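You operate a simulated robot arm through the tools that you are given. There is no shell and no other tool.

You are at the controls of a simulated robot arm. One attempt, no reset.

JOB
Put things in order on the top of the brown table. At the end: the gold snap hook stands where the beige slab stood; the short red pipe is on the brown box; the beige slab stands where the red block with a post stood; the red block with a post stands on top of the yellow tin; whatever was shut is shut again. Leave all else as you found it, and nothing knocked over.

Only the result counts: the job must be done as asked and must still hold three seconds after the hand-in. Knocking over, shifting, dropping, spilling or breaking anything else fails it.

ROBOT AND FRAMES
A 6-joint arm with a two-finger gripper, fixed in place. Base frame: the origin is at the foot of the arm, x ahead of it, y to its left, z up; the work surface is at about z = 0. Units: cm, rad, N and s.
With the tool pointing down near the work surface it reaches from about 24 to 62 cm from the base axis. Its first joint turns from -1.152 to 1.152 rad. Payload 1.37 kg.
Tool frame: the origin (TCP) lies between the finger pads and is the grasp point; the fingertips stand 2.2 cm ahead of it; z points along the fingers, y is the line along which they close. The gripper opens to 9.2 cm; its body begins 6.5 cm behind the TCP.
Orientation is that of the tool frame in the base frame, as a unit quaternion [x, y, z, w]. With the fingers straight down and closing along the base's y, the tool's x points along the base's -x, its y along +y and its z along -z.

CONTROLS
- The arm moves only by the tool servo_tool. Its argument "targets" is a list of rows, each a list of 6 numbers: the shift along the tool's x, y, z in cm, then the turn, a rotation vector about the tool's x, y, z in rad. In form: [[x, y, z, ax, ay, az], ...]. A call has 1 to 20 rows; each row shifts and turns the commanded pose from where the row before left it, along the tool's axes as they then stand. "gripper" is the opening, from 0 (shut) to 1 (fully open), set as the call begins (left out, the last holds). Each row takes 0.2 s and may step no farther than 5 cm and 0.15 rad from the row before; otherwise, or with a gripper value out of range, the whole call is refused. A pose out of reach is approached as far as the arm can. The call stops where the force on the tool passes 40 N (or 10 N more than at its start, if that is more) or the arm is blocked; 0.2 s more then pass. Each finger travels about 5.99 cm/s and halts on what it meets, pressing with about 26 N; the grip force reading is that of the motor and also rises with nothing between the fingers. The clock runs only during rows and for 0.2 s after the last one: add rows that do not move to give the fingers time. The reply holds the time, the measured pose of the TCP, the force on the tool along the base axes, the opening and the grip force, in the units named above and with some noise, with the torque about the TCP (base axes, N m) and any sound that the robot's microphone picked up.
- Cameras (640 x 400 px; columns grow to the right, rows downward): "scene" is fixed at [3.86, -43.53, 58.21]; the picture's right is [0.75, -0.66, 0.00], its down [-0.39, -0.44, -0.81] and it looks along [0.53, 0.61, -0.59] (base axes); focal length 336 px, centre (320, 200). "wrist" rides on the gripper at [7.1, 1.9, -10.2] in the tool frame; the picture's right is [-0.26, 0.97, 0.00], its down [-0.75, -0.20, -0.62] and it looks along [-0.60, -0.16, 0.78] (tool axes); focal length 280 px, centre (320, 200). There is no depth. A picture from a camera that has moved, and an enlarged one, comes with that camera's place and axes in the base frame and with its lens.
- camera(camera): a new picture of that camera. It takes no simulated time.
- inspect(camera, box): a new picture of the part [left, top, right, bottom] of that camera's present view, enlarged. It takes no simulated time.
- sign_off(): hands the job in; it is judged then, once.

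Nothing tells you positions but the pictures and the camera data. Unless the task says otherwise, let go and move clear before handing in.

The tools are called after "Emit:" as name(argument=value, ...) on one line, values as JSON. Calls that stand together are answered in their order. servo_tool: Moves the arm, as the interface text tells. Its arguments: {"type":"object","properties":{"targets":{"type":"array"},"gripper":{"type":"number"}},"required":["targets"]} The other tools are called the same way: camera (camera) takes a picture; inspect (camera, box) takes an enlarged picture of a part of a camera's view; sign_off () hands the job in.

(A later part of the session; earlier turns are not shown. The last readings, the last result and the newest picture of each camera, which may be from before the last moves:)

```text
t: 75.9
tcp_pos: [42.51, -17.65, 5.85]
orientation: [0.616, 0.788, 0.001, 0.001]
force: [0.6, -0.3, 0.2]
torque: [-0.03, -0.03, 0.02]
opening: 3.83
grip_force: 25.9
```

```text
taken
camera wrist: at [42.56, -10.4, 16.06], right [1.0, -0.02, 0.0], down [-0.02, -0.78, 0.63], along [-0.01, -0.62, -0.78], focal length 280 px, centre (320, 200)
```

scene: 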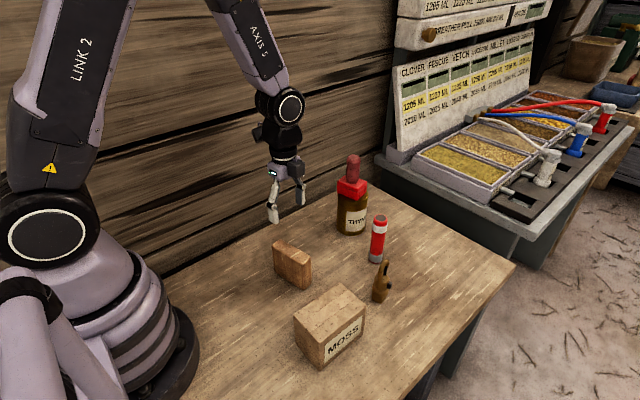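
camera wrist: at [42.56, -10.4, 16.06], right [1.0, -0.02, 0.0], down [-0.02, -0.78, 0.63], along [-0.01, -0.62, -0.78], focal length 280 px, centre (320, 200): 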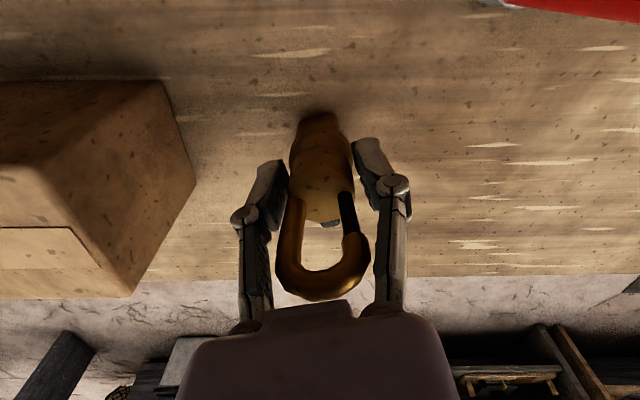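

Emit:
servo_tool(targets=[[0, 0, 0, 0, 0, 0], [0, 0, 0, 0, 0, 0], [0, 0, 0, 0, 0, 0], [0, 0, 0, 0, 0, 0]], gripper=0)

Emit:
camera(camera="wrist")

Emit:
inspect(camera="wrist", box=[220, 90, 430, 310])

Emit:
inspect(camera="scene", box=[350, 240, 420, 310])

```text
t: 76.9
tcp_pos: [42.48, -17.69, 5.77]
orientation: [0.616, 0.787, 0.0, 0.0]
force: [0.2, 0.9, -0.1]
torque: [0.0, 0.01, 0.01]
opening: 3.78
grip_force: 25.6
```

```text
taken
camera wrist: at [42.56, -10.4, 16.07], right [1.0, -0.02, 0.0], down [-0.02, -0.78, 0.63], along [-0.01, -0.62, -0.78], focal length 280 px, centre (320, 200)
```

wrist: 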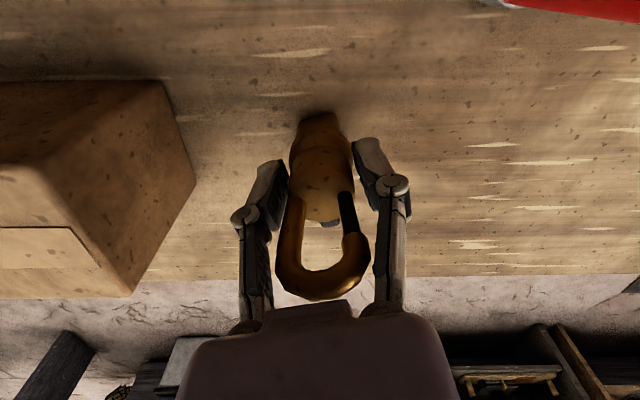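

```text
1.82 times, centred on (325, 200) of wrist
camera zoom: at [42.56, -10.4, 16.07], right [1.0, -0.02, 0.0], down [-0.02, -0.78, 0.63], along [-0.01, -0.62, -0.78], focal length 510 px, centre (311, 200)
```

zoom: 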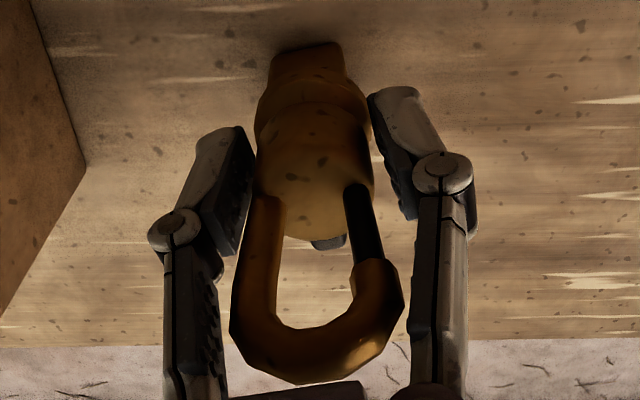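

```text
5.71 times, centred on (385, 275) of scene
camera zoom: at [3.86, -43.53, 58.21], right [0.75, -0.66, 0.0], down [-0.39, -0.44, -0.81], along [0.53, 0.61, -0.59], focal length 1921 px, centre (-51, -229)
```

zoom: 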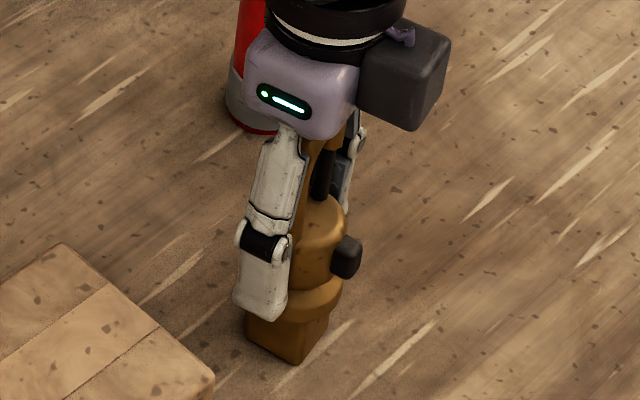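

The fingers meet the wide loop before reaching the body, so this is a poor grip. I'll release, rise, turn 90° and instead clamp the flat faces of the loop with the pads.

Emit:
servo_tool(targets=[[0, 0, 0, 0, 0, 0], [0, 0, 0, 0, 0, 0], [0, 0, 0, 0, 0, 0], [0, 0, 0, 0, 0, 0]], gripper=0.7)

Emit:
servo_tool(targets=[[0, 0, -0.5, 0, 0, 0], [0, 0, -1.5, 0, 0, 0], [0, 0, -2.5, 0, 0, 0], [0, 0, -3.0, 0, 0, 0], [0, 0, -3.0, 0, 0, 0], [0, 0, 0, 0, 0, 0]])

Emit:
camera(camera="wrist")

Emit:
inspect(camera="scene", box=[340, 230, 420, 310])

```text
t: 77.9
tcp_pos: [42.52, -17.71, 5.91]
orientation: [0.617, 0.787, 0.0, 0.001]
force: [0.3, -0.8, 0.8]
torque: [0.01, 0.02, 0.0]
opening: 6.45
grip_force: 0.1
```

```text
t: 79.3
tcp_pos: [42.32, -17.64, 16.43]
orientation: [0.616, 0.787, 0.001, 0.001]
force: [0.7, 1.1, -0.1]
torque: [-0.02, -0.04, 0.01]
opening: 6.44
grip_force: 0.0
```

```text
taken
camera wrist: at [42.47, -10.33, 26.64], right [1.0, -0.02, 0.0], down [-0.02, -0.78, 0.63], along [-0.01, -0.62, -0.78], focal length 280 px, centre (320, 200)
```

wrist: 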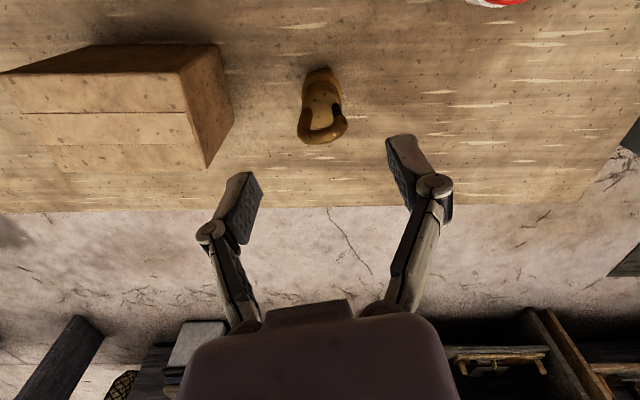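

```text
5.00 times, centred on (380, 270) of scene
camera zoom: at [3.86, -43.53, 58.21], right [0.75, -0.66, 0.0], down [-0.39, -0.44, -0.81], along [0.53, 0.61, -0.59], focal length 1681 px, centre (20, -150)
```

zoom: 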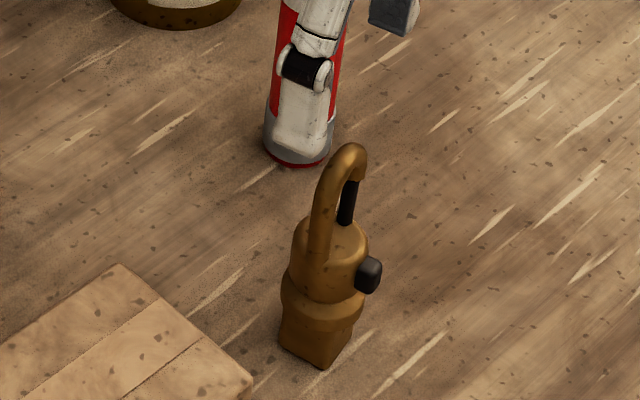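

Hook is undisturbed. I rotate the gripper a quarter turn so the fingers will close across the loop's flat faces.

Emit:
servo_tool(targets=[[0, 0, 0, 0, 0, -0.1428], [0, 0, 0, 0, 0, -0.1428], [0, 0, 0, 0, 0, -0.1428], [0, 0, 0, 0, 0, -0.1428], [0, 0, 0, 0, 0, -0.1428], [0, 0, 0, 0, 0, -0.1428], [0, 0, 0, 0, 0, -0.1428], [0, 0, 0, 0, 0, -0.1428], [0, 0, 0, 0, 0, -0.1428], [0, 0, 0, 0, 0, -0.1428], [0, 0, 0, 0, 0, -0.1428], [0, 0, 0, 0, 0, 0]])

Emit:
camera(camera="wrist")

Emit:
inspect(camera="wrist", box=[240, 30, 400, 190])

```text
t: 81.9
tcp_pos: [42.42, -17.84, 16.31]
orientation: [-0.122, 0.992, 0.0, 0.0]
force: [0.3, -0.5, 0.1]
torque: [0.01, 0.02, 0.0]
opening: 6.43
grip_force: 0.1
```

```text
taken
camera wrist: at [34.98, -17.55, 26.55], right [0.02, 1.0, 0.0], down [0.78, -0.02, 0.63], along [0.63, -0.01, -0.78], focal length 280 px, centre (320, 200)
```

wrist: 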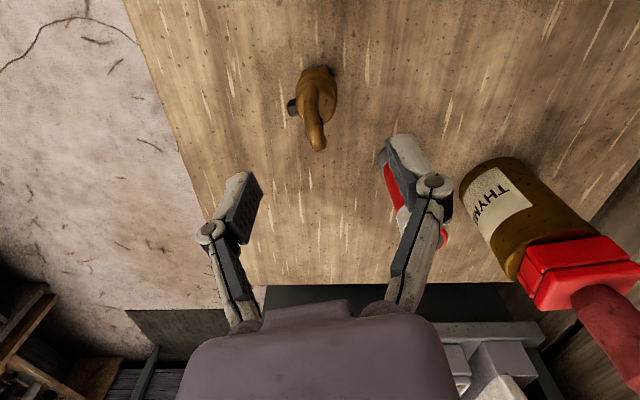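

```text
2.50 times, centred on (320, 110) of wrist
camera zoom: at [34.98, -17.55, 26.55], right [0.02, 1.0, 0.0], down [0.78, -0.02, 0.63], along [0.63, -0.01, -0.78], focal length 701 px, centre (320, 425)
```

zoom: 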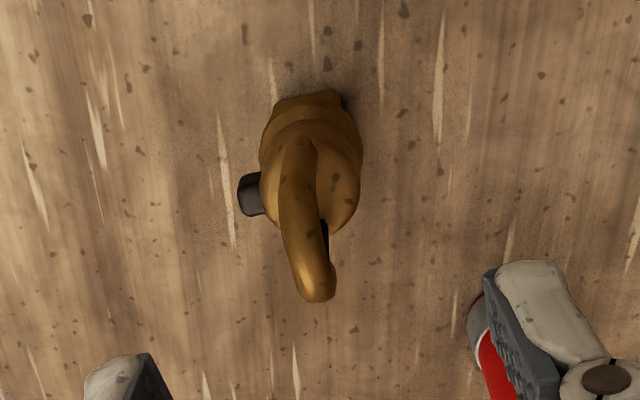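

Fingers now straddle the loop's flat faces. I shift 2 mm and descend to the loop's middle height.

Emit:
servo_tool(targets=[[0, -0.19, 2.0, 0, 0, 0], [0, 0, 2.5, 0, 0, 0], [0, 0, 2.4, 0, 0, 0], [0, 0, 0, 0, 0, 0]])

Emit:
camera(camera="wrist")

Emit:
inspect(camera="wrist", box=[230, 70, 410, 250])

Emit:
inspect(camera="scene", box=[340, 210, 440, 310])

```text
t: 82.9
tcp_pos: [42.57, -17.77, 9.23]
orientation: [-0.121, 0.993, -0.001, 0.002]
force: [-0.2, 0.4, 0.0]
torque: [-0.02, 0.01, -0.01]
opening: 6.43
grip_force: 0.1
```

```text
taken
camera wrist: at [35.03, -17.67, 19.44], right [0.02, 1.0, 0.0], down [0.78, -0.02, 0.63], along [0.63, -0.01, -0.78], focal length 280 px, centre (320, 200)
```

wrist: 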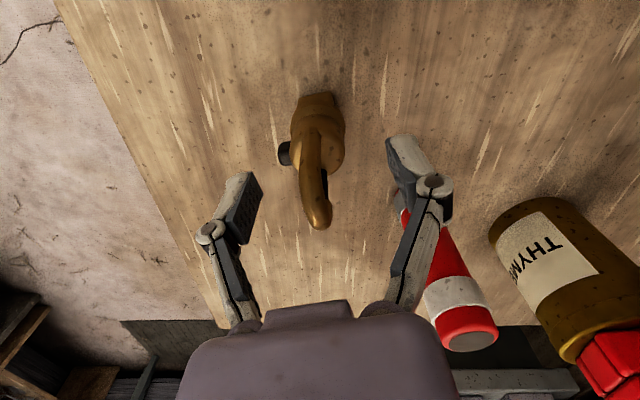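

```text
2.22 times, centred on (320, 160) of wrist
camera zoom: at [35.03, -17.67, 19.44], right [0.02, 1.0, 0.0], down [0.78, -0.02, 0.63], along [0.63, -0.01, -0.78], focal length 623 px, centre (320, 289)
```

zoom: 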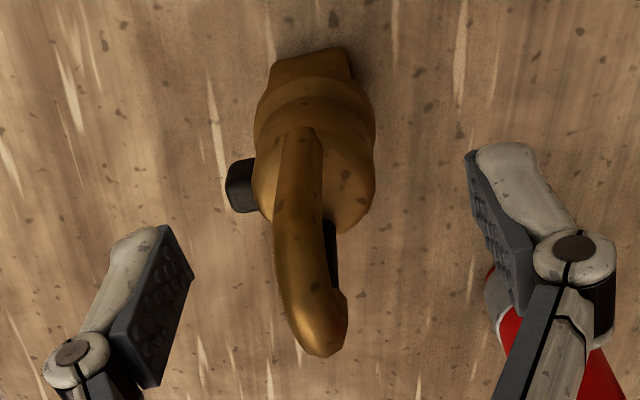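

```text
4.00 times, centred on (390, 260) of scene
camera zoom: at [3.86, -43.53, 58.21], right [0.75, -0.66, 0.0], down [-0.39, -0.44, -0.81], along [0.53, 0.61, -0.59], focal length 1345 px, centre (40, -40)
```

zoom: 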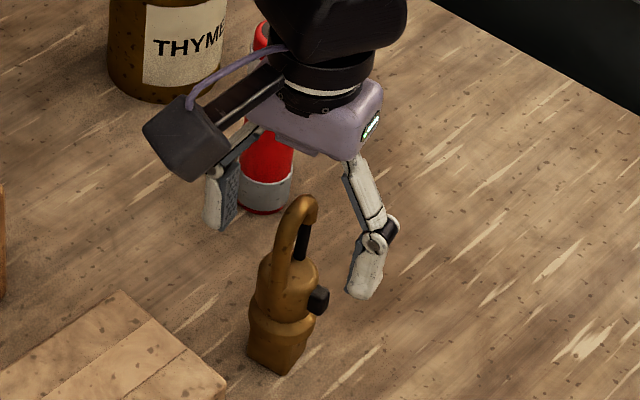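

The loop sits about 2 mm to the left of centre. I correct and close in stages.

Emit:
servo_tool(targets=[[0, -0.2, 0, 0, 0, 0], [0, 0, 0, 0, 0, 0], [0, 0, 0, 0, 0, 0], [0, 0, 0, 0, 0, 0]], gripper=0.18)

Emit:
inspect(camera="wrist", box=[230, 70, 410, 250])

```text
t: 83.9
tcp_pos: [42.6, -17.99, 9.38]
orientation: [-0.12, 0.993, -0.001, 0.0]
force: [0.1, -0.7, 0.4]
torque: [-0.02, -0.01, 0.03]
opening: 3.31
grip_force: 26.2
```

```text
2.22 times, centred on (320, 160) of wrist
camera zoom: at [35.09, -17.89, 19.57], right [0.02, 1.0, 0.0], down [0.78, -0.02, 0.63], along [0.63, -0.01, -0.78], focal length 623 px, centre (320, 289)
```

zoom: 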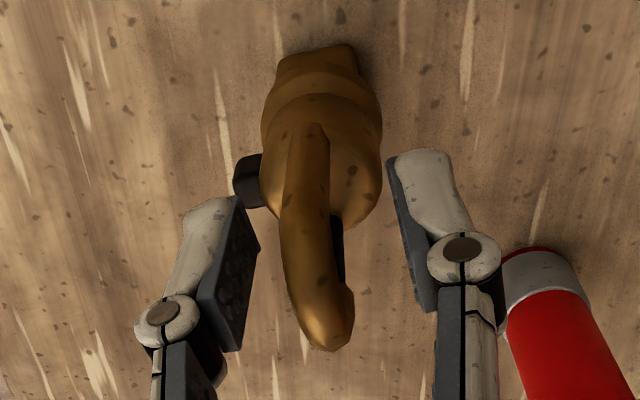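

The fingers stopped at 3.31 cm without clamping the thin loop: the hook evidently collides as a convex shape tapering this way, so this grip would slip. The other direction (3.8 cm, parallel sides) is better; I release, rise and turn back.

Emit:
servo_tool(targets=[[0, 0, 0, 0, 0, 0], [0, 0, 0, 0, 0, 0], [0, 0, 0, 0, 0, 0], [0, 0, 0, 0, 0, 0]], gripper=0.7)

Emit:
servo_tool(targets=[[0, 0, -0.5, 0, 0, 0], [0, 0, -1.5, 0, 0, 0], [0, 0, -2.5, 0, 0, 0], [0, 0, -2.5, 0, 0, 0], [0, 0, 0, 0, 0, 0]])

Emit:
inspect(camera="scene", box=[340, 230, 420, 310])

Emit:
camera(camera="wrist")

```text
t: 84.9
tcp_pos: [42.51, -18.06, 9.29]
orientation: [-0.12, 0.993, 0.0, 0.001]
force: [0.0, 0.2, 0.5]
torque: [0.0, 0.0, -0.03]
opening: 6.43
grip_force: 0.1
```

```text
t: 86.1
tcp_pos: [42.45, -18.07, 16.43]
orientation: [-0.12, 0.993, 0.0, 0.001]
force: [0.4, -0.1, -0.8]
torque: [-0.05, 0.02, 0.03]
opening: 6.45
grip_force: 0.1
```

```text
5.00 times, centred on (380, 270) of scene
camera zoom: at [3.86, -43.53, 58.21], right [0.75, -0.66, 0.0], down [-0.39, -0.44, -0.81], along [0.53, 0.61, -0.59], focal length 1681 px, centre (20, -150)
```

zoom: 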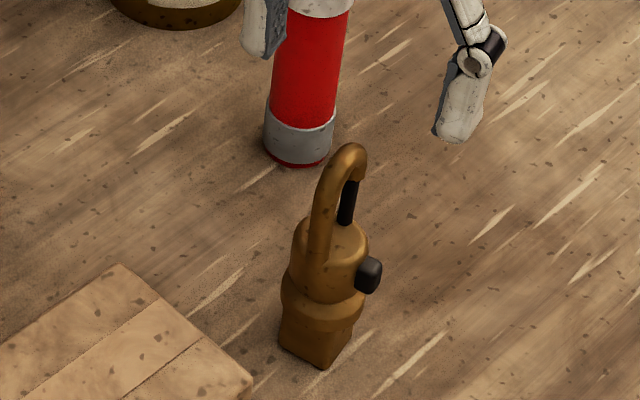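

```text
taken
camera wrist: at [35.06, -17.85, 26.6], right [0.02, 1.0, 0.0], down [0.78, -0.02, 0.63], along [0.63, -0.01, -0.78], focal length 280 px, centre (320, 200)
```

wrist: 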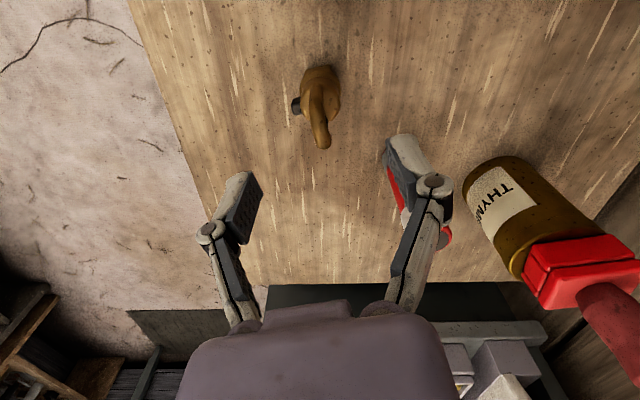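

Hook still standing untouched. I turn back and descend for the cross-loop grip again.

Emit:
servo_tool(targets=[[0, 0, 0, 0, 0, 0.1428], [0, 0, 0, 0, 0, 0.1428], [0, 0, 0, 0, 0, 0.1428], [0, 0, 0, 0, 0, 0.1428], [0, 0, 0, 0, 0, 0.1428], [0, 0, 0, 0, 0, 0.1428], [0, 0, 0, 0, 0, 0.1428], [0, 0, 0, 0, 0, 0.1428], [0, 0, 0, 0, 0, 0.1428], [0, 0, 0, 0, 0, 0.1428], [0, 0, 0, 0, 0, 0.1428], [0.25, 0.09, 1.5, 0, 0, 0], [0, 0, 2.0, 0, 0, 0], [0, 0, 0, 0, 0, 0]])

Emit:
camera(camera="wrist")

Emit:
inspect(camera="wrist", box=[240, 50, 400, 210])

```text
t: 89.1
tcp_pos: [42.5, -17.77, 12.78]
orientation: [0.617, 0.787, 0.0, 0.002]
force: [-0.8, -0.3, -1.2]
torque: [0.0, -0.02, 0.0]
opening: 6.44
grip_force: 0.1
```

```text
taken
camera wrist: at [42.64, -10.38, 23.01], right [1.0, -0.02, 0.0], down [-0.02, -0.78, 0.63], along [-0.01, -0.63, -0.78], focal length 280 px, centre (320, 200)
```

wrist: 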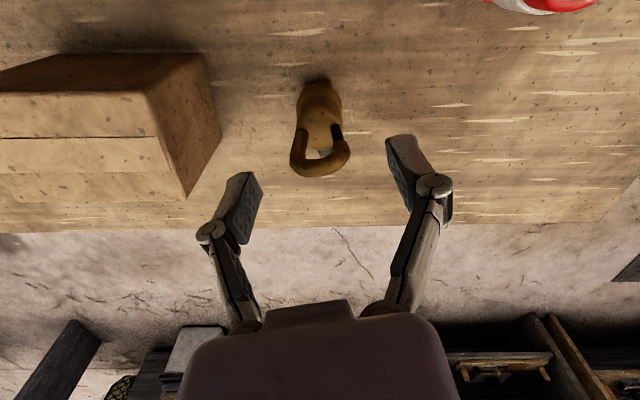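

```text
2.50 times, centred on (320, 130) of wrist
camera zoom: at [42.64, -10.38, 23.01], right [1.0, -0.02, 0.0], down [-0.02, -0.78, 0.63], along [-0.01, -0.63, -0.78], focal length 701 px, centre (320, 375)
```

zoom: 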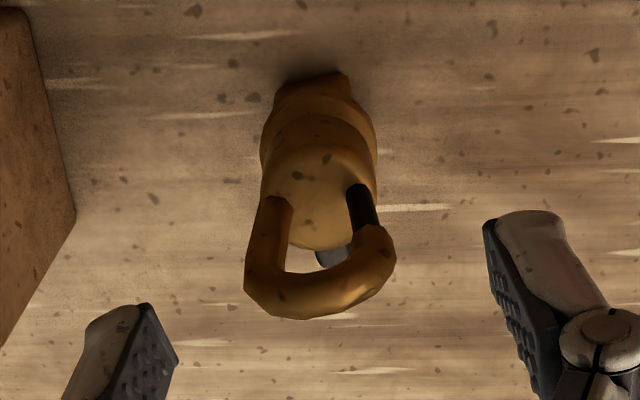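

Emit:
servo_tool(targets=[[0, 0, 2.5, 0, 0, 0], [0, 0, 2.5, 0, 0, 0], [0, 0, 1.5, 0, 0, 0], [0, 0, 0.5, 0, 0, 0], [0, 0, 0, 0, 0, 0]])

Emit:
servo_tool(targets=[[0, 0, 0, 0, 0, 0], [0, 0, 0, 0, 0, 0], [0, 0, 0, 0, 0, 0]], gripper=0.45)

Emit:
camera(camera="wrist")

```text
t: 90.3
tcp_pos: [42.58, -17.81, 5.87]
orientation: [0.616, 0.788, 0.0, 0.001]
force: [-0.2, 0.7, -0.4]
torque: [-0.02, 0.02, -0.01]
opening: 6.44
grip_force: 0.0
```

```text
t: 91.1
tcp_pos: [42.46, -17.84, 5.89]
orientation: [0.616, 0.787, 0.0, 0.0]
force: [-0.1, -0.6, -0.6]
torque: [0.03, -0.01, 0.01]
opening: 4.24
grip_force: 0.9
```

```text
taken
camera wrist: at [42.61, -10.49, 16.06], right [1.0, -0.02, 0.0], down [-0.02, -0.78, 0.63], along [-0.01, -0.62, -0.78], focal length 280 px, centre (320, 200)
```

wrist: 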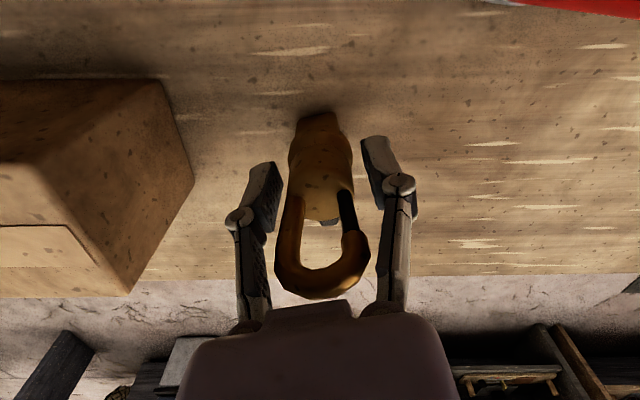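

Emit:
servo_tool(targets=[[0, 0, 0, 0, 0, 0], [0, 0, 0, 0, 0, 0], [0, 0, 0, 0, 0, 0], [0, 0, 0, 0, 0, 0]], gripper=0)

Emit:
servo_tool(targets=[[0, 0, -0.1, 0, 0, 0], [0, 0, -0.2, 0, 0, 0], [0, 0, -0.2, 0, 0, 0], [0, 0, -0.2, 0, 0, 0], [0, 0, -0.1, 0, 0, 0], [0, 0, 0, 0, 0, 0]])

Emit:
camera(camera="wrist")

Emit:
inspect(camera="scene", box=[340, 230, 420, 310])

```text
t: 92.1
tcp_pos: [42.52, -17.76, 5.7]
orientation: [0.616, 0.787, 0.0, 0.0]
force: [-0.3, -0.2, 0.1]
torque: [0.07, 0.0, 0.0]
opening: 3.82
grip_force: 25.9
```

```text
t: 93.5
tcp_pos: [42.52, -17.67, 6.72]
orientation: [0.616, 0.788, 0.001, 0.0]
force: [-0.8, 0.0, -1.9]
torque: [-0.01, 0.01, 0.0]
opening: 3.8
grip_force: 25.9
```

```text
taken
camera wrist: at [42.6, -10.41, 16.93], right [1.0, -0.02, 0.0], down [-0.02, -0.78, 0.63], along [-0.01, -0.62, -0.78], focal length 280 px, centre (320, 200)
```

wrist: 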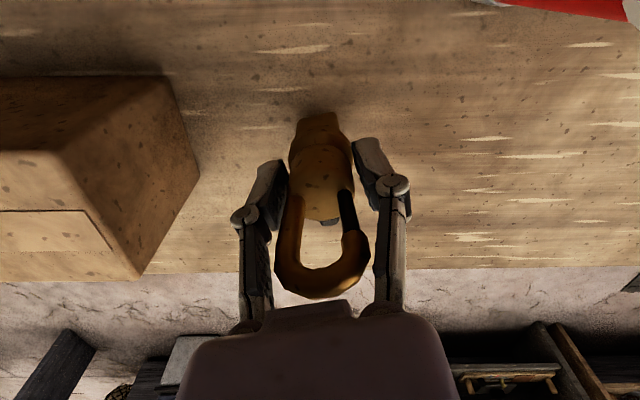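

```text
5.00 times, centred on (380, 270) of scene
camera zoom: at [3.86, -43.53, 58.21], right [0.75, -0.66, 0.0], down [-0.39, -0.44, -0.81], along [0.53, 0.61, -0.59], focal length 1681 px, centre (20, -150)
```

zoom: 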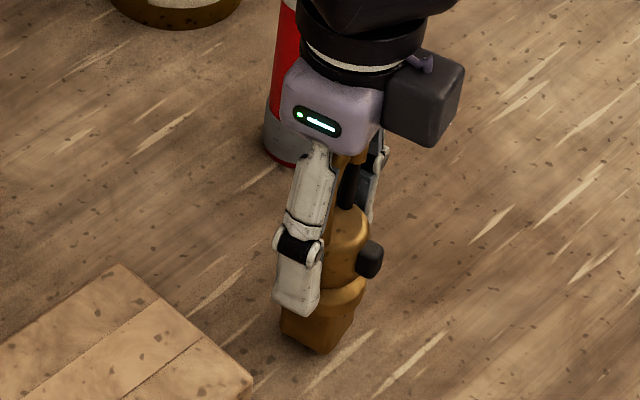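

The hook rises with the gripper, no slip. I lift it a few centimetres with a ramp, and check.

Emit:
servo_tool(targets=[[0, 0, -0.1, 0, 0, 0], [0, 0, -0.25, 0, 0, 0], [0, 0, -0.4, 0, 0, 0], [0, 0, -0.5, 0, 0, 0], [0, 0, -0.5, 0, 0, 0], [0, 0, -0.5, 0, 0, 0], [0, 0, -0.5, 0, 0, 0], [0, 0, -0.4, 0, 0, 0], [0, 0, -0.25, 0, 0, 0], [0, 0, -0.1, 0, 0, 0], [0, 0, 0, 0, 0, 0]])

Emit:
camera(camera="wrist")

Emit:
inspect(camera="scene", box=[340, 210, 440, 310])

```text
t: 95.9
tcp_pos: [42.47, -17.66, 10.24]
orientation: [0.616, 0.788, 0.001, 0.001]
force: [0.8, 0.0, -0.7]
torque: [0.01, 0.02, 0.02]
opening: 3.74
grip_force: 26.1
```

```text
taken
camera wrist: at [42.65, -10.41, 20.41], right [1.0, -0.02, 0.0], down [-0.02, -0.78, 0.63], along [-0.01, -0.62, -0.78], focal length 280 px, centre (320, 200)
```

wrist: 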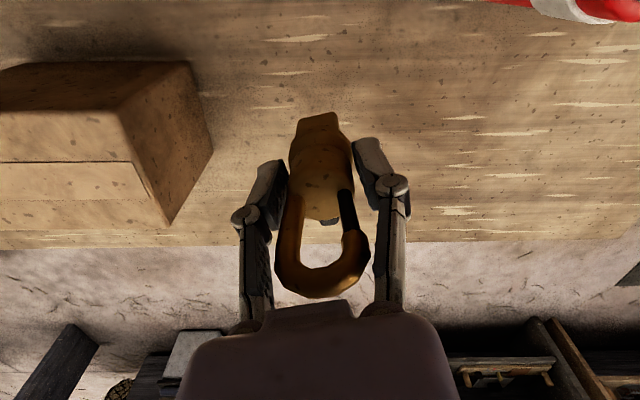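

```text
4.00 times, centred on (390, 260) of scene
camera zoom: at [3.86, -43.53, 58.21], right [0.75, -0.66, 0.0], down [-0.39, -0.44, -0.81], along [0.53, 0.61, -0.59], focal length 1345 px, centre (40, -40)
```

zoom: 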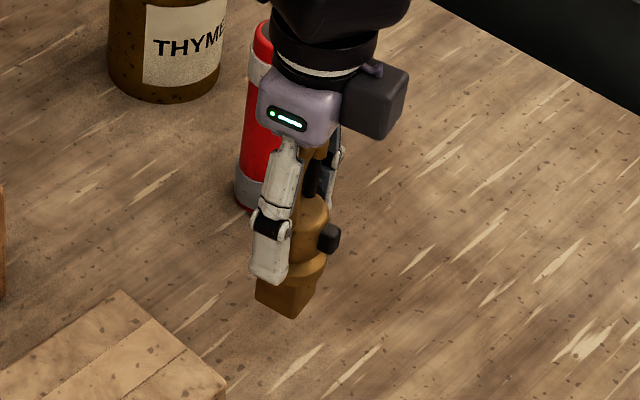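

Small slip at most 1 mm. I carry it across to the slab's old place with a ramped move.

Emit:
servo_tool(targets=[[-0.077, 0.129, 0, 0, 0, 0], [-0.154, 0.257, 0, 0, 0, 0], [-0.257, 0.429, 0, 0, 0, 0], [-0.36, 0.6, 0, 0, 0, 0], [-0.463, 0.772, 0, 0, 0, 0], [-0.515, 0.858, 0, 0, 0, 0], [-0.515, 0.858, 0, 0, 0, 0], [-0.515, 0.858, 0, 0, 0, 0], [-0.515, 0.858, 0, 0, 0, 0], [-0.515, 0.858, 0, 0, 0, 0], [-0.515, 0.858, 0, 0, 0, 0], [-0.515, 0.858, 0, 0, 0, 0], [-0.515, 0.858, 0, 0, 0, 0], [-0.515, 0.858, 0, 0, 0, 0], [-0.463, 0.772, 0, 0, 0, 0], [-0.36, 0.6, 0, 0, 0, 0], [-0.283, 0.472, 0, 0, 0, 0], [-0.232, 0.386, 0, 0, 0, 0], [-0.154, 0.257, 0, 0, 0, 0], [-0.082, 0.137, 0, 0, 0, 0]])

Emit:
camera(camera="wrist")

Emit:
camera(camera="scene")

```text
t: 100.1
tcp_pos: [56.53, -22.06, 10.44]
orientation: [0.616, 0.788, 0.0, 0.0]
force: [0.1, -0.7, -2.5]
torque: [0.01, 0.03, -0.01]
opening: 3.71
grip_force: 26.1
```

```text
taken
camera wrist: at [56.64, -14.78, 20.55], right [1.0, -0.02, 0.0], down [-0.02, -0.78, 0.63], along [-0.01, -0.62, -0.78], focal length 280 px, centre (320, 200)
```

wrist: 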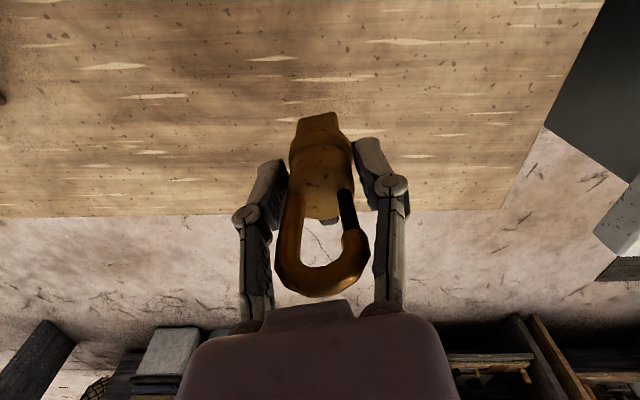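

```text
taken
```

scene: 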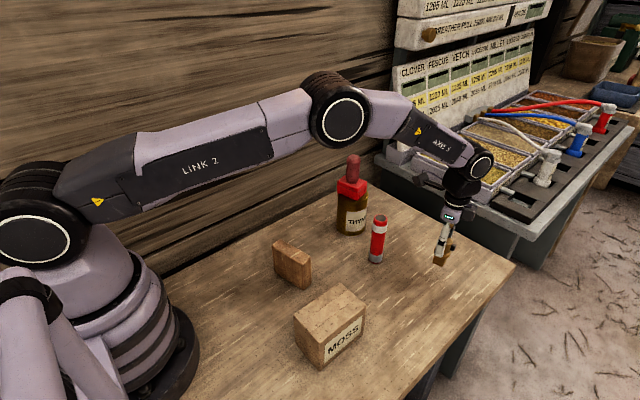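

Over the slab's old spot. I lower with a ramp to about 0.7 cm above the table.

Emit:
servo_tool(targets=[[0, 0, 0.1, 0, 0, 0], [0, 0, 0.25, 0, 0, 0], [0, 0, 0.4, 0, 0, 0], [0, 0, 0.5, 0, 0, 0], [0, 0, 0.5, 0, 0, 0], [0, 0, 0.5, 0, 0, 0], [0, 0, 0.5, 0, 0, 0], [0, 0, 0.4, 0, 0, 0], [0, 0, 0.25, 0, 0, 0], [0, 0, 0.2, 0, 0, 0], [0, 0, 0.15, 0, 0, 0], [0, 0, 0.1, 0, 0, 0], [0, 0, 0, 0, 0, 0]])

Emit:
inspect(camera="scene", box=[390, 190, 500, 300])

Emit:
camera(camera="wrist")

```text
t: 102.9
tcp_pos: [56.63, -22.07, 6.35]
orientation: [0.616, 0.787, 0.001, 0.0]
force: [0.0, -0.7, -2.1]
torque: [0.03, 0.03, 0.02]
opening: 3.68
grip_force: 25.9
```

```text
3.64 times, centred on (445, 245) of scene
camera zoom: at [3.86, -43.53, 58.21], right [0.75, -0.66, 0.0], down [-0.39, -0.44, -0.81], along [0.53, 0.61, -0.59], focal length 1222 px, centre (-134, 36)
```

zoom: 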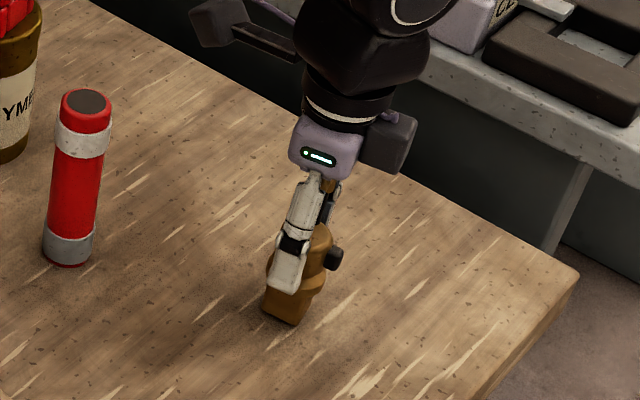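

```text
taken
camera wrist: at [56.71, -14.76, 16.54], right [1.0, -0.02, 0.0], down [-0.02, -0.78, 0.63], along [-0.01, -0.62, -0.78], focal length 280 px, centre (320, 200)
```

wrist: 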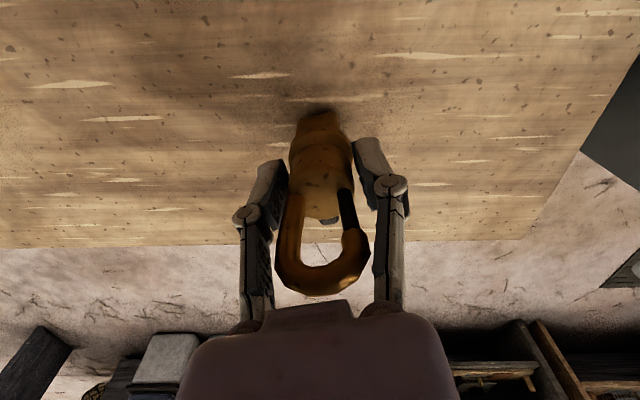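

Close to the table now. I creep down watching for contact.

Emit:
servo_tool(targets=[[0, 0, 0.08, 0, 0, 0], [0, 0, 0.08, 0, 0, 0], [0, 0, 0, 0, 0, 0]])

Emit:
servo_tool(targets=[[0, 0, 0.08, 0, 0, 0], [0, 0, 0, 0, 0, 0]])

Emit:
servo_tool(targets=[[0, 0, 0.08, 0, 0, 0], [0, 0, 0, 0, 0, 0]])

```text
t: 103.7
tcp_pos: [56.61, -22.04, 6.26]
orientation: [0.616, 0.788, 0.0, 0.0]
force: [-0.2, 0.3, -1.4]
torque: [0.05, 0.05, -0.02]
opening: 3.65
grip_force: 26.1
```

```text
t: 104.3
tcp_pos: [56.7, -22.09, 6.21]
orientation: [0.617, 0.787, 0.001, 0.0]
force: [-0.8, 0.4, -3.1]
torque: [0.0, 0.04, -0.01]
opening: 3.65
grip_force: 26.0
```

```text
t: 104.9
tcp_pos: [56.63, -22.04, 6.11]
orientation: [0.616, 0.787, 0.001, 0.001]
force: [-0.9, 0.0, -2.4]
torque: [0.0, -0.02, -0.07]
opening: 3.64
grip_force: 26.1
```

Emit:
servo_tool(targets=[[0, 0, 0.08, 0, 0, 0], [0, 0, 0, 0, 0, 0]])

Emit:
servo_tool(targets=[[0, 0, 0.08, 0, 0, 0], [0, 0, 0, 0, 0, 0]])

Emit:
inspect(camera="scene", box=[410, 220, 470, 290])

```text
t: 105.5
tcp_pos: [56.5, -22.08, 5.99]
orientation: [0.616, 0.787, 0.0, 0.001]
force: [0.2, 0.2, -1.5]
torque: [0.02, -0.03, 0.03]
opening: 3.61
grip_force: 25.8
```

```text
t: 106.1
tcp_pos: [56.55, -22.22, 5.99]
orientation: [0.616, 0.788, 0.001, 0.002]
force: [-3.1, 3.3, 8.4]
torque: [0.05, 0.2, 0.0]
opening: 3.62
grip_force: 26.1
```

```text
5.71 times, centred on (440, 255) of scene
camera zoom: at [3.85, -43.53, 58.21], right [0.75, -0.66, 0.0], down [-0.39, -0.44, -0.81], along [0.53, 0.61, -0.59], focal length 1921 px, centre (-366, -114)
```

zoom: 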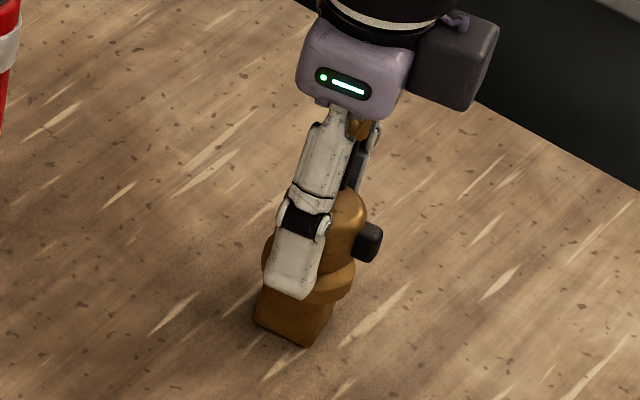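

Contact begins. One more small press to seat it flat, then relieve and release.

Emit:
servo_tool(targets=[[0, 0, 0.07, 0, 0, 0], [0, 0, 0, 0, 0, 0]])

Emit:
servo_tool(targets=[[0, 0, -0.07, 0, 0, 0], [0, 0, -0.04, 0, 0, 0], [0, 0, 0, 0, 0, 0]])

Emit:
camera(camera="wrist")

```text
t: 106.7
tcp_pos: [56.56, -22.08, 5.98]
orientation: [0.617, 0.787, 0.0, 0.003]
force: [-3.7, 4.2, 17.3]
torque: [0.23, 0.27, -0.02]
opening: 3.62
grip_force: 26.5
```

```text
t: 107.5
tcp_pos: [56.63, -22.1, 6.0]
orientation: [0.617, 0.787, 0.001, 0.001]
force: [-3.1, 2.5, 13.1]
torque: [0.04, 0.07, 0.0]
opening: 3.6
grip_force: 25.7
```

```text
taken
camera wrist: at [56.7, -14.79, 16.2], right [1.0, -0.02, 0.0], down [-0.02, -0.78, 0.63], along [-0.01, -0.63, -0.78], focal length 280 px, centre (320, 200)
```

wrist: 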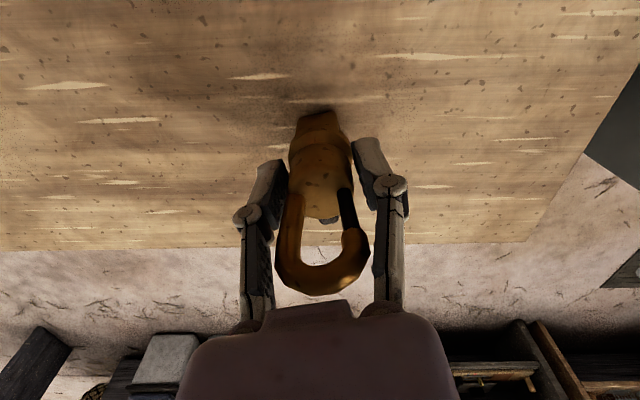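

Emit:
servo_tool(targets=[[0, 0, -0.07, 0, 0, 0], [0, 0, 0, 0, 0, 0]])

Emit:
inspect(camera="scene", box=[410, 220, 470, 290])

```text
t: 108.1
tcp_pos: [56.6, -22.17, 6.05]
orientation: [0.616, 0.788, -0.001, 0.001]
force: [2.2, -1.0, 3.2]
torque: [-0.12, -0.15, 0.03]
opening: 3.58
grip_force: 25.8
```

```text
5.71 times, centred on (440, 255) of scene
camera zoom: at [3.86, -43.53, 58.21], right [0.75, -0.66, 0.0], down [-0.39, -0.44, -0.81], along [0.53, 0.61, -0.59], focal length 1921 px, centre (-366, -114)
```

zoom: 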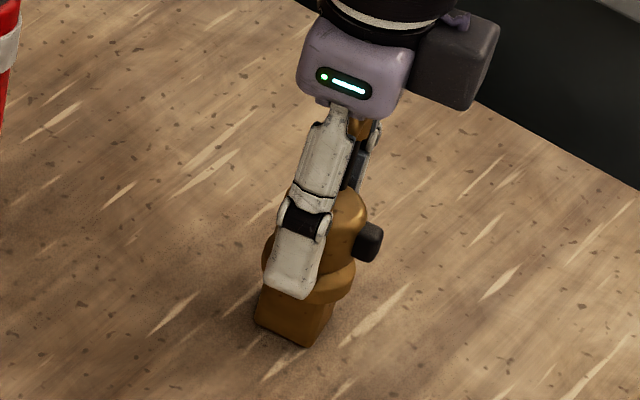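

The hook is seated. I open the fingers in a modest amount and check it stands.

Emit:
servo_tool(targets=[[0, 0, 0, 0, 0, 0], [0, 0, 0, 0, 0, 0], [0, 0, 0, 0, 0, 0], [0, 0, 0, 0, 0, 0]], gripper=0.7)

Emit:
camera(camera="wrist")

Emit:
inspect(camera="scene", box=[410, 220, 470, 290])

```text
t: 109.1
tcp_pos: [56.5, -22.03, 6.09]
orientation: [0.617, 0.787, 0.001, 0.001]
force: [-0.5, 0.8, -0.4]
torque: [0.01, 0.0, -0.01]
opening: 6.43
grip_force: 0.0
```

```text
taken
camera wrist: at [56.71, -14.77, 16.26], right [1.0, -0.02, 0.0], down [-0.02, -0.78, 0.63], along [-0.01, -0.63, -0.78], focal length 280 px, centre (320, 200)
```

wrist: 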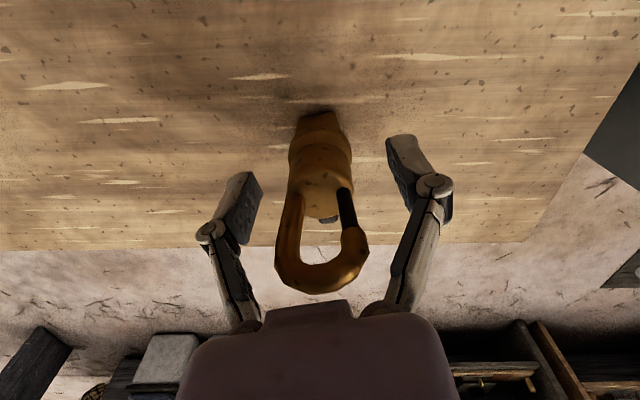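

```text
5.71 times, centred on (440, 255) of scene
camera zoom: at [3.86, -43.53, 58.21], right [0.75, -0.66, 0.0], down [-0.39, -0.44, -0.81], along [0.53, 0.61, -0.59], focal length 1921 px, centre (-366, -114)
```

zoom: 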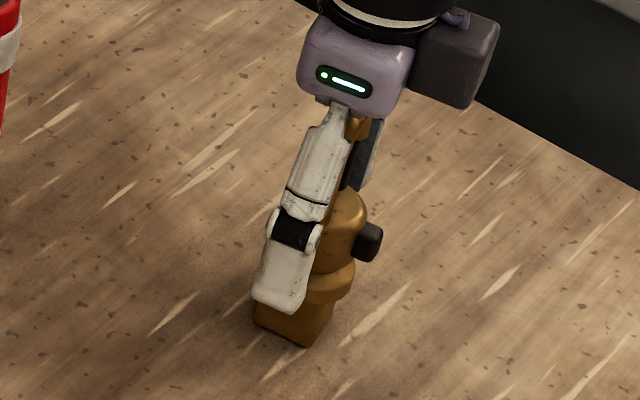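

The hook stands free. I rise straight up clear of its loop.

Emit:
servo_tool(targets=[[0, 0, -0.5, 0, 0, 0], [0, 0, -1.5, 0, 0, 0], [0, 0, -2.5, 0, 0, 0], [0, 0, -3.0, 0, 0, 0], [0, 0, -3.5, 0, 0, 0], [0, 0, -3.0, 0, 0, 0], [0, 0, 0, 0, 0, 0]])

Emit:
camera(camera="wrist")

Emit:
camera(camera="scene")

Emit:
inspect(camera="scene", box=[350, 200, 480, 300])

```text
t: 110.7
tcp_pos: [56.5, -22.14, 20.15]
orientation: [0.616, 0.788, 0.0, 0.0]
force: [-0.2, 0.9, 0.0]
torque: [-0.02, -0.02, -0.01]
opening: 6.43
grip_force: 0.1
```

```text
taken
camera wrist: at [56.54, -14.85, 30.33], right [1.0, -0.02, 0.0], down [-0.02, -0.78, 0.63], along [-0.01, -0.62, -0.78], focal length 280 px, centre (320, 200)
```

wrist: 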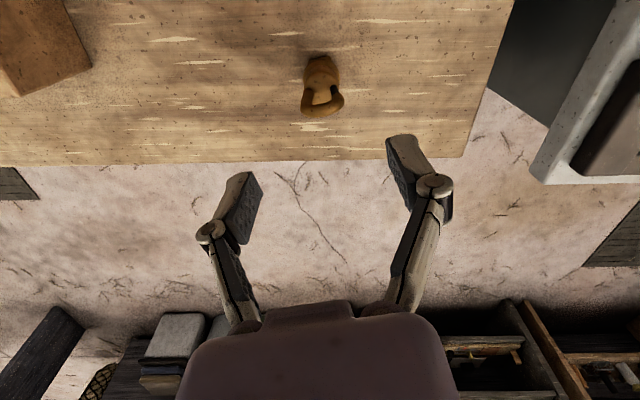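

```text
taken
```

scene: 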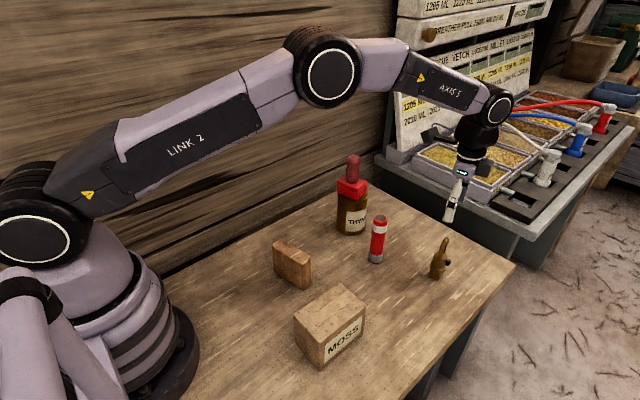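

```text
4.00 times, centred on (415, 250) of scene
camera zoom: at [3.86, -43.53, 58.21], right [0.75, -0.66, 0.0], down [-0.39, -0.44, -0.81], along [0.53, 0.61, -0.59], focal length 1345 px, centre (-60, 0)
```

zoom: 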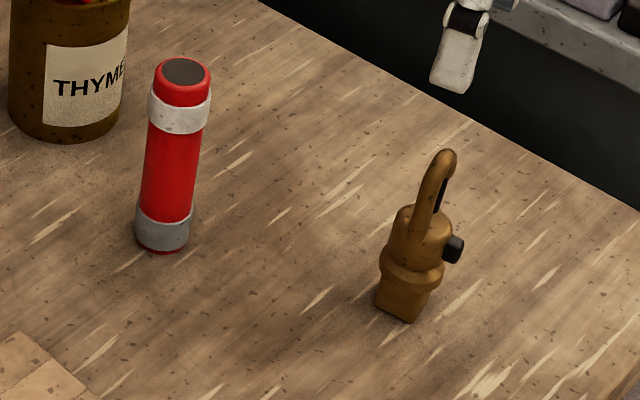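

The hook stands where the slab was. Now the pipe: I turn the gripper back to its original heading (keeping the camera away from the tin) and move over the pipe.

Emit:
servo_tool(targets=[[0, 0, 0, 0, 0, -0.1473], [0, 0, 0, 0, 0, -0.1473], [0, 0, 0, 0, 0, -0.1473], [0, 0, 0, 0, 0, -0.1473], [0, 0, 0, 0, 0, -0.1473], [0, 0, 0, 0, 0, -0.1473], [0, 0, 0, 0, 0, -0.1473], [0, 0, 0, 0, 0, -0.1473], [0, 0, 0, 0, 0, -0.1473], [1.97, 4.1, 0, 0, 0, 0], [1.97, 4.1, 0, 0, 0, 0], [1.97, 4.1, 0, 0, 0, 0], [0, 0, 0, 0, 0, 0]])

Emit:
camera(camera="wrist")

Emit:
inspect(camera="wrist", box=[240, 40, 400, 200])

Emit:
camera(camera="scene")

```text
t: 113.5
tcp_pos: [50.63, -9.81, 20.21]
orientation: [0.001, 1.0, 0.001, 0.002]
force: [0.6, 1.0, 0.6]
torque: [0.0, 0.0, 0.0]
opening: 6.42
grip_force: 0.1
```

```text
taken
camera wrist: at [43.43, -7.82, 30.38], right [0.27, 0.96, 0.0], down [0.75, -0.21, 0.63], along [0.6, -0.17, -0.78], focal length 280 px, centre (320, 200)
```

wrist: 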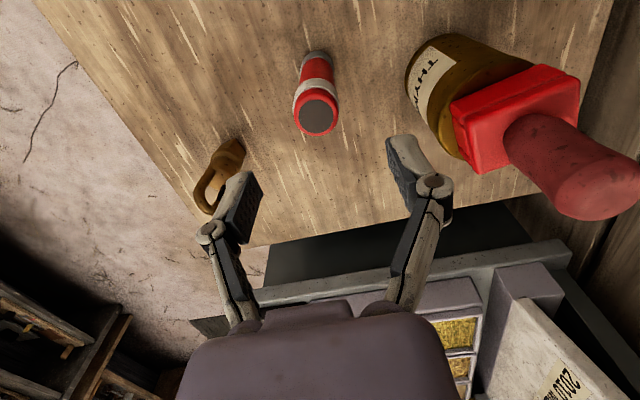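

```text
2.50 times, centred on (320, 120) of wrist
camera zoom: at [43.43, -7.82, 30.38], right [0.27, 0.96, 0.0], down [0.75, -0.21, 0.63], along [0.6, -0.17, -0.78], focal length 701 px, centre (320, 400)
```

zoom: 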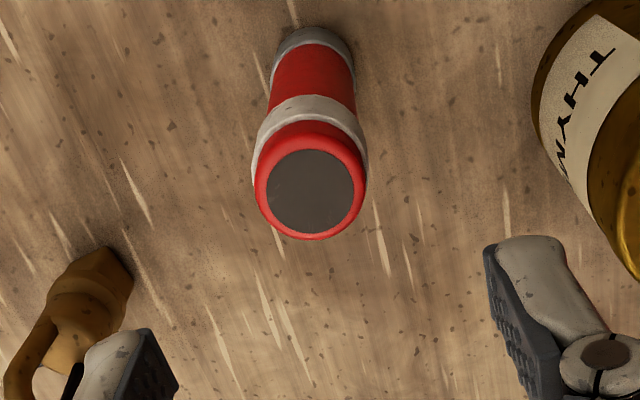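

```text
taken
```

scene: 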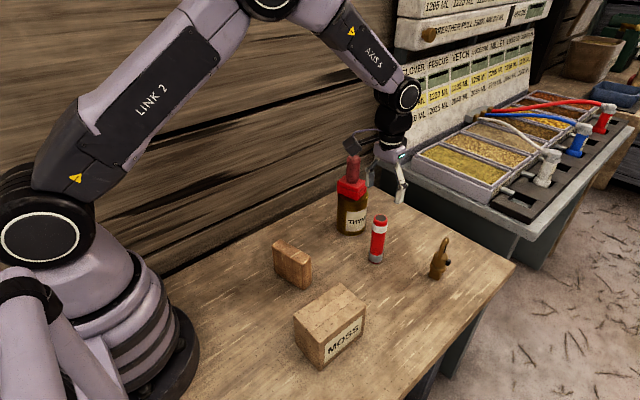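

The pipe axis is near (50.45, -9.9), top at about z 12. I make a small correction and descend to just above it.

Emit:
servo_tool(targets=[[0.15, -0.08, 2.5, 0, 0, 0], [0, 0, 2.5, 0, 0, 0], [0, 0, 0, 0, 0, 0]])

Emit:
camera(camera="wrist")

Emit:
inspect(camera="scene", box=[320, 140, 440, 280])

```text
t: 114.3
tcp_pos: [50.64, -9.76, 15.0]
orientation: [0.002, 1.0, 0.0, 0.002]
force: [-0.5, -0.1, -0.2]
torque: [-0.01, 0.03, -0.03]
opening: 6.46
grip_force: 0.1
```

```text
taken
camera wrist: at [43.46, -7.8, 25.23], right [0.26, 0.96, 0.0], down [0.75, -0.21, 0.63], along [0.6, -0.17, -0.78], focal length 280 px, centre (320, 200)
```

wrist: 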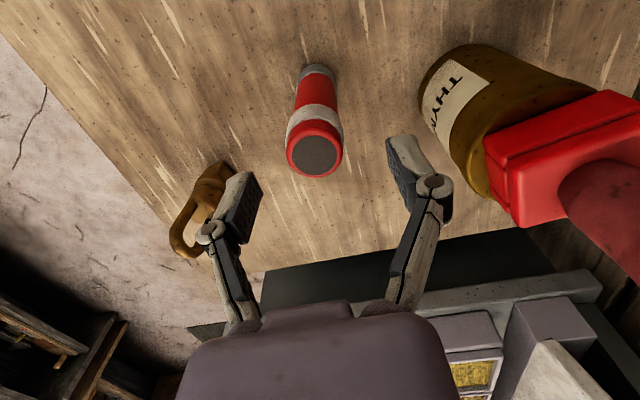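

```text
2.86 times, centred on (380, 210) of scene
camera zoom: at [3.86, -43.53, 58.21], right [0.75, -0.66, 0.0], down [-0.39, -0.44, -0.81], along [0.53, 0.61, -0.59], focal length 961 px, centre (149, 171)
```

zoom: 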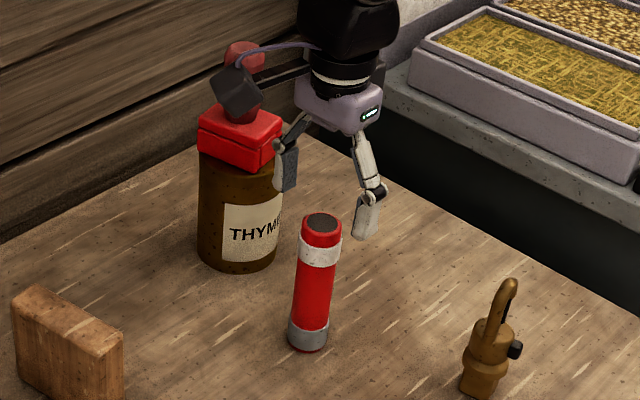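

The pipe is 2 mm to the left; I correct and descend around it.

Emit:
servo_tool(targets=[[0, -0.2, 1.5, 0, 0, 0], [0, 0, 2.5, 0, 0, 0], [0, 0, 2.5, 0, 0, 0], [0, 0, 1.6, 0, 0, 0], [0, 0, 0, 0, 0, 0]])

Emit:
camera(camera="wrist")

Emit:
inspect(camera="scene", box=[320, 140, 440, 280])

```text
t: 115.5
tcp_pos: [50.59, -10.02, 6.84]
orientation: [0.002, 1.0, 0.001, 0.002]
force: [-0.2, 0.1, -0.2]
torque: [0.0, 0.01, 0.01]
opening: 6.43
grip_force: 0.0
```

```text
taken
camera wrist: at [43.39, -8.09, 17.0], right [0.26, 0.96, 0.0], down [0.75, -0.21, 0.63], along [0.6, -0.17, -0.78], focal length 280 px, centre (320, 200)
```

wrist: 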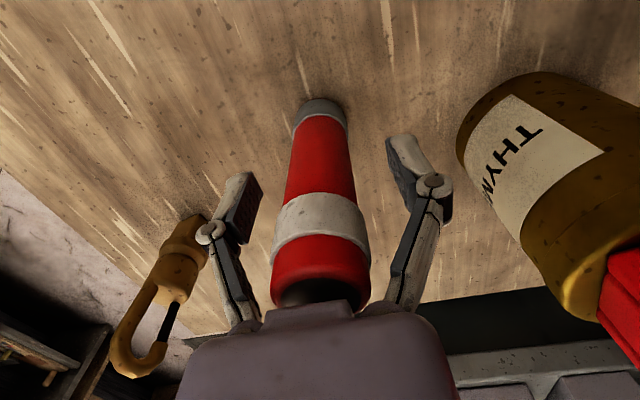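

```text
2.86 times, centred on (380, 210) of scene
camera zoom: at [3.86, -43.53, 58.21], right [0.75, -0.66, 0.0], down [-0.39, -0.44, -0.81], along [0.53, 0.61, -0.59], focal length 961 px, centre (149, 171)
```

zoom: 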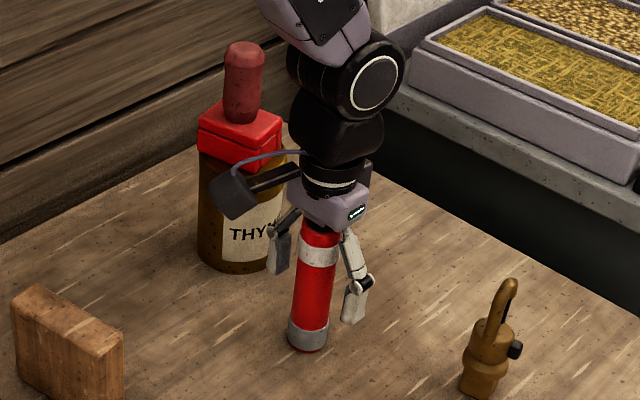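

The pipe is centred between the fingers. I close in two stages.

Emit:
servo_tool(targets=[[0, 0, 0, 0, 0, 0], [0, 0, 0, 0, 0, 0], [0, 0, 0, 0, 0, 0]], gripper=0.46)

Emit:
servo_tool(targets=[[0, 0, 0, 0, 0, 0], [0, 0, 0, 0, 0, 0], [0, 0, 0, 0, 0, 0], [0, 0, 0, 0, 0, 0]], gripper=0)

Emit:
camera(camera="wrist")

```text
t: 116.3
tcp_pos: [50.45, -10.01, 6.78]
orientation: [0.001, 1.0, 0.0, 0.002]
force: [0.7, 0.0, -1.0]
torque: [0.0, 0.02, 0.02]
opening: 4.28
grip_force: 0.0
```

```text
t: 117.3
tcp_pos: [50.55, -9.99, 6.62]
orientation: [0.002, 1.0, 0.0, 0.002]
force: [-0.6, 0.7, 0.6]
torque: [0.0, 0.03, 0.02]
opening: 2.92
grip_force: 25.9
```

```text
taken
camera wrist: at [43.38, -8.09, 17.04], right [0.26, 0.96, 0.0], down [0.75, -0.21, 0.63], along [0.6, -0.17, -0.78], focal length 280 px, centre (320, 200)
```

wrist: 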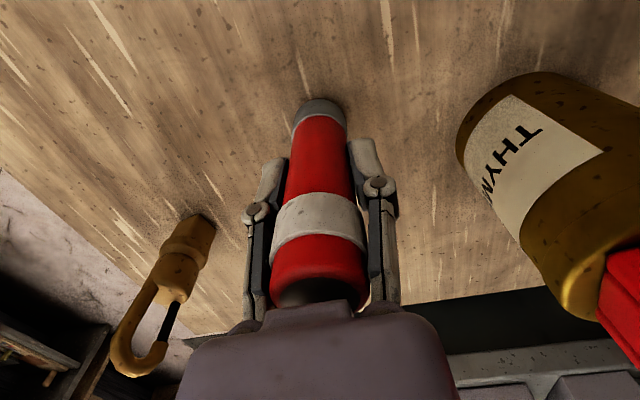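

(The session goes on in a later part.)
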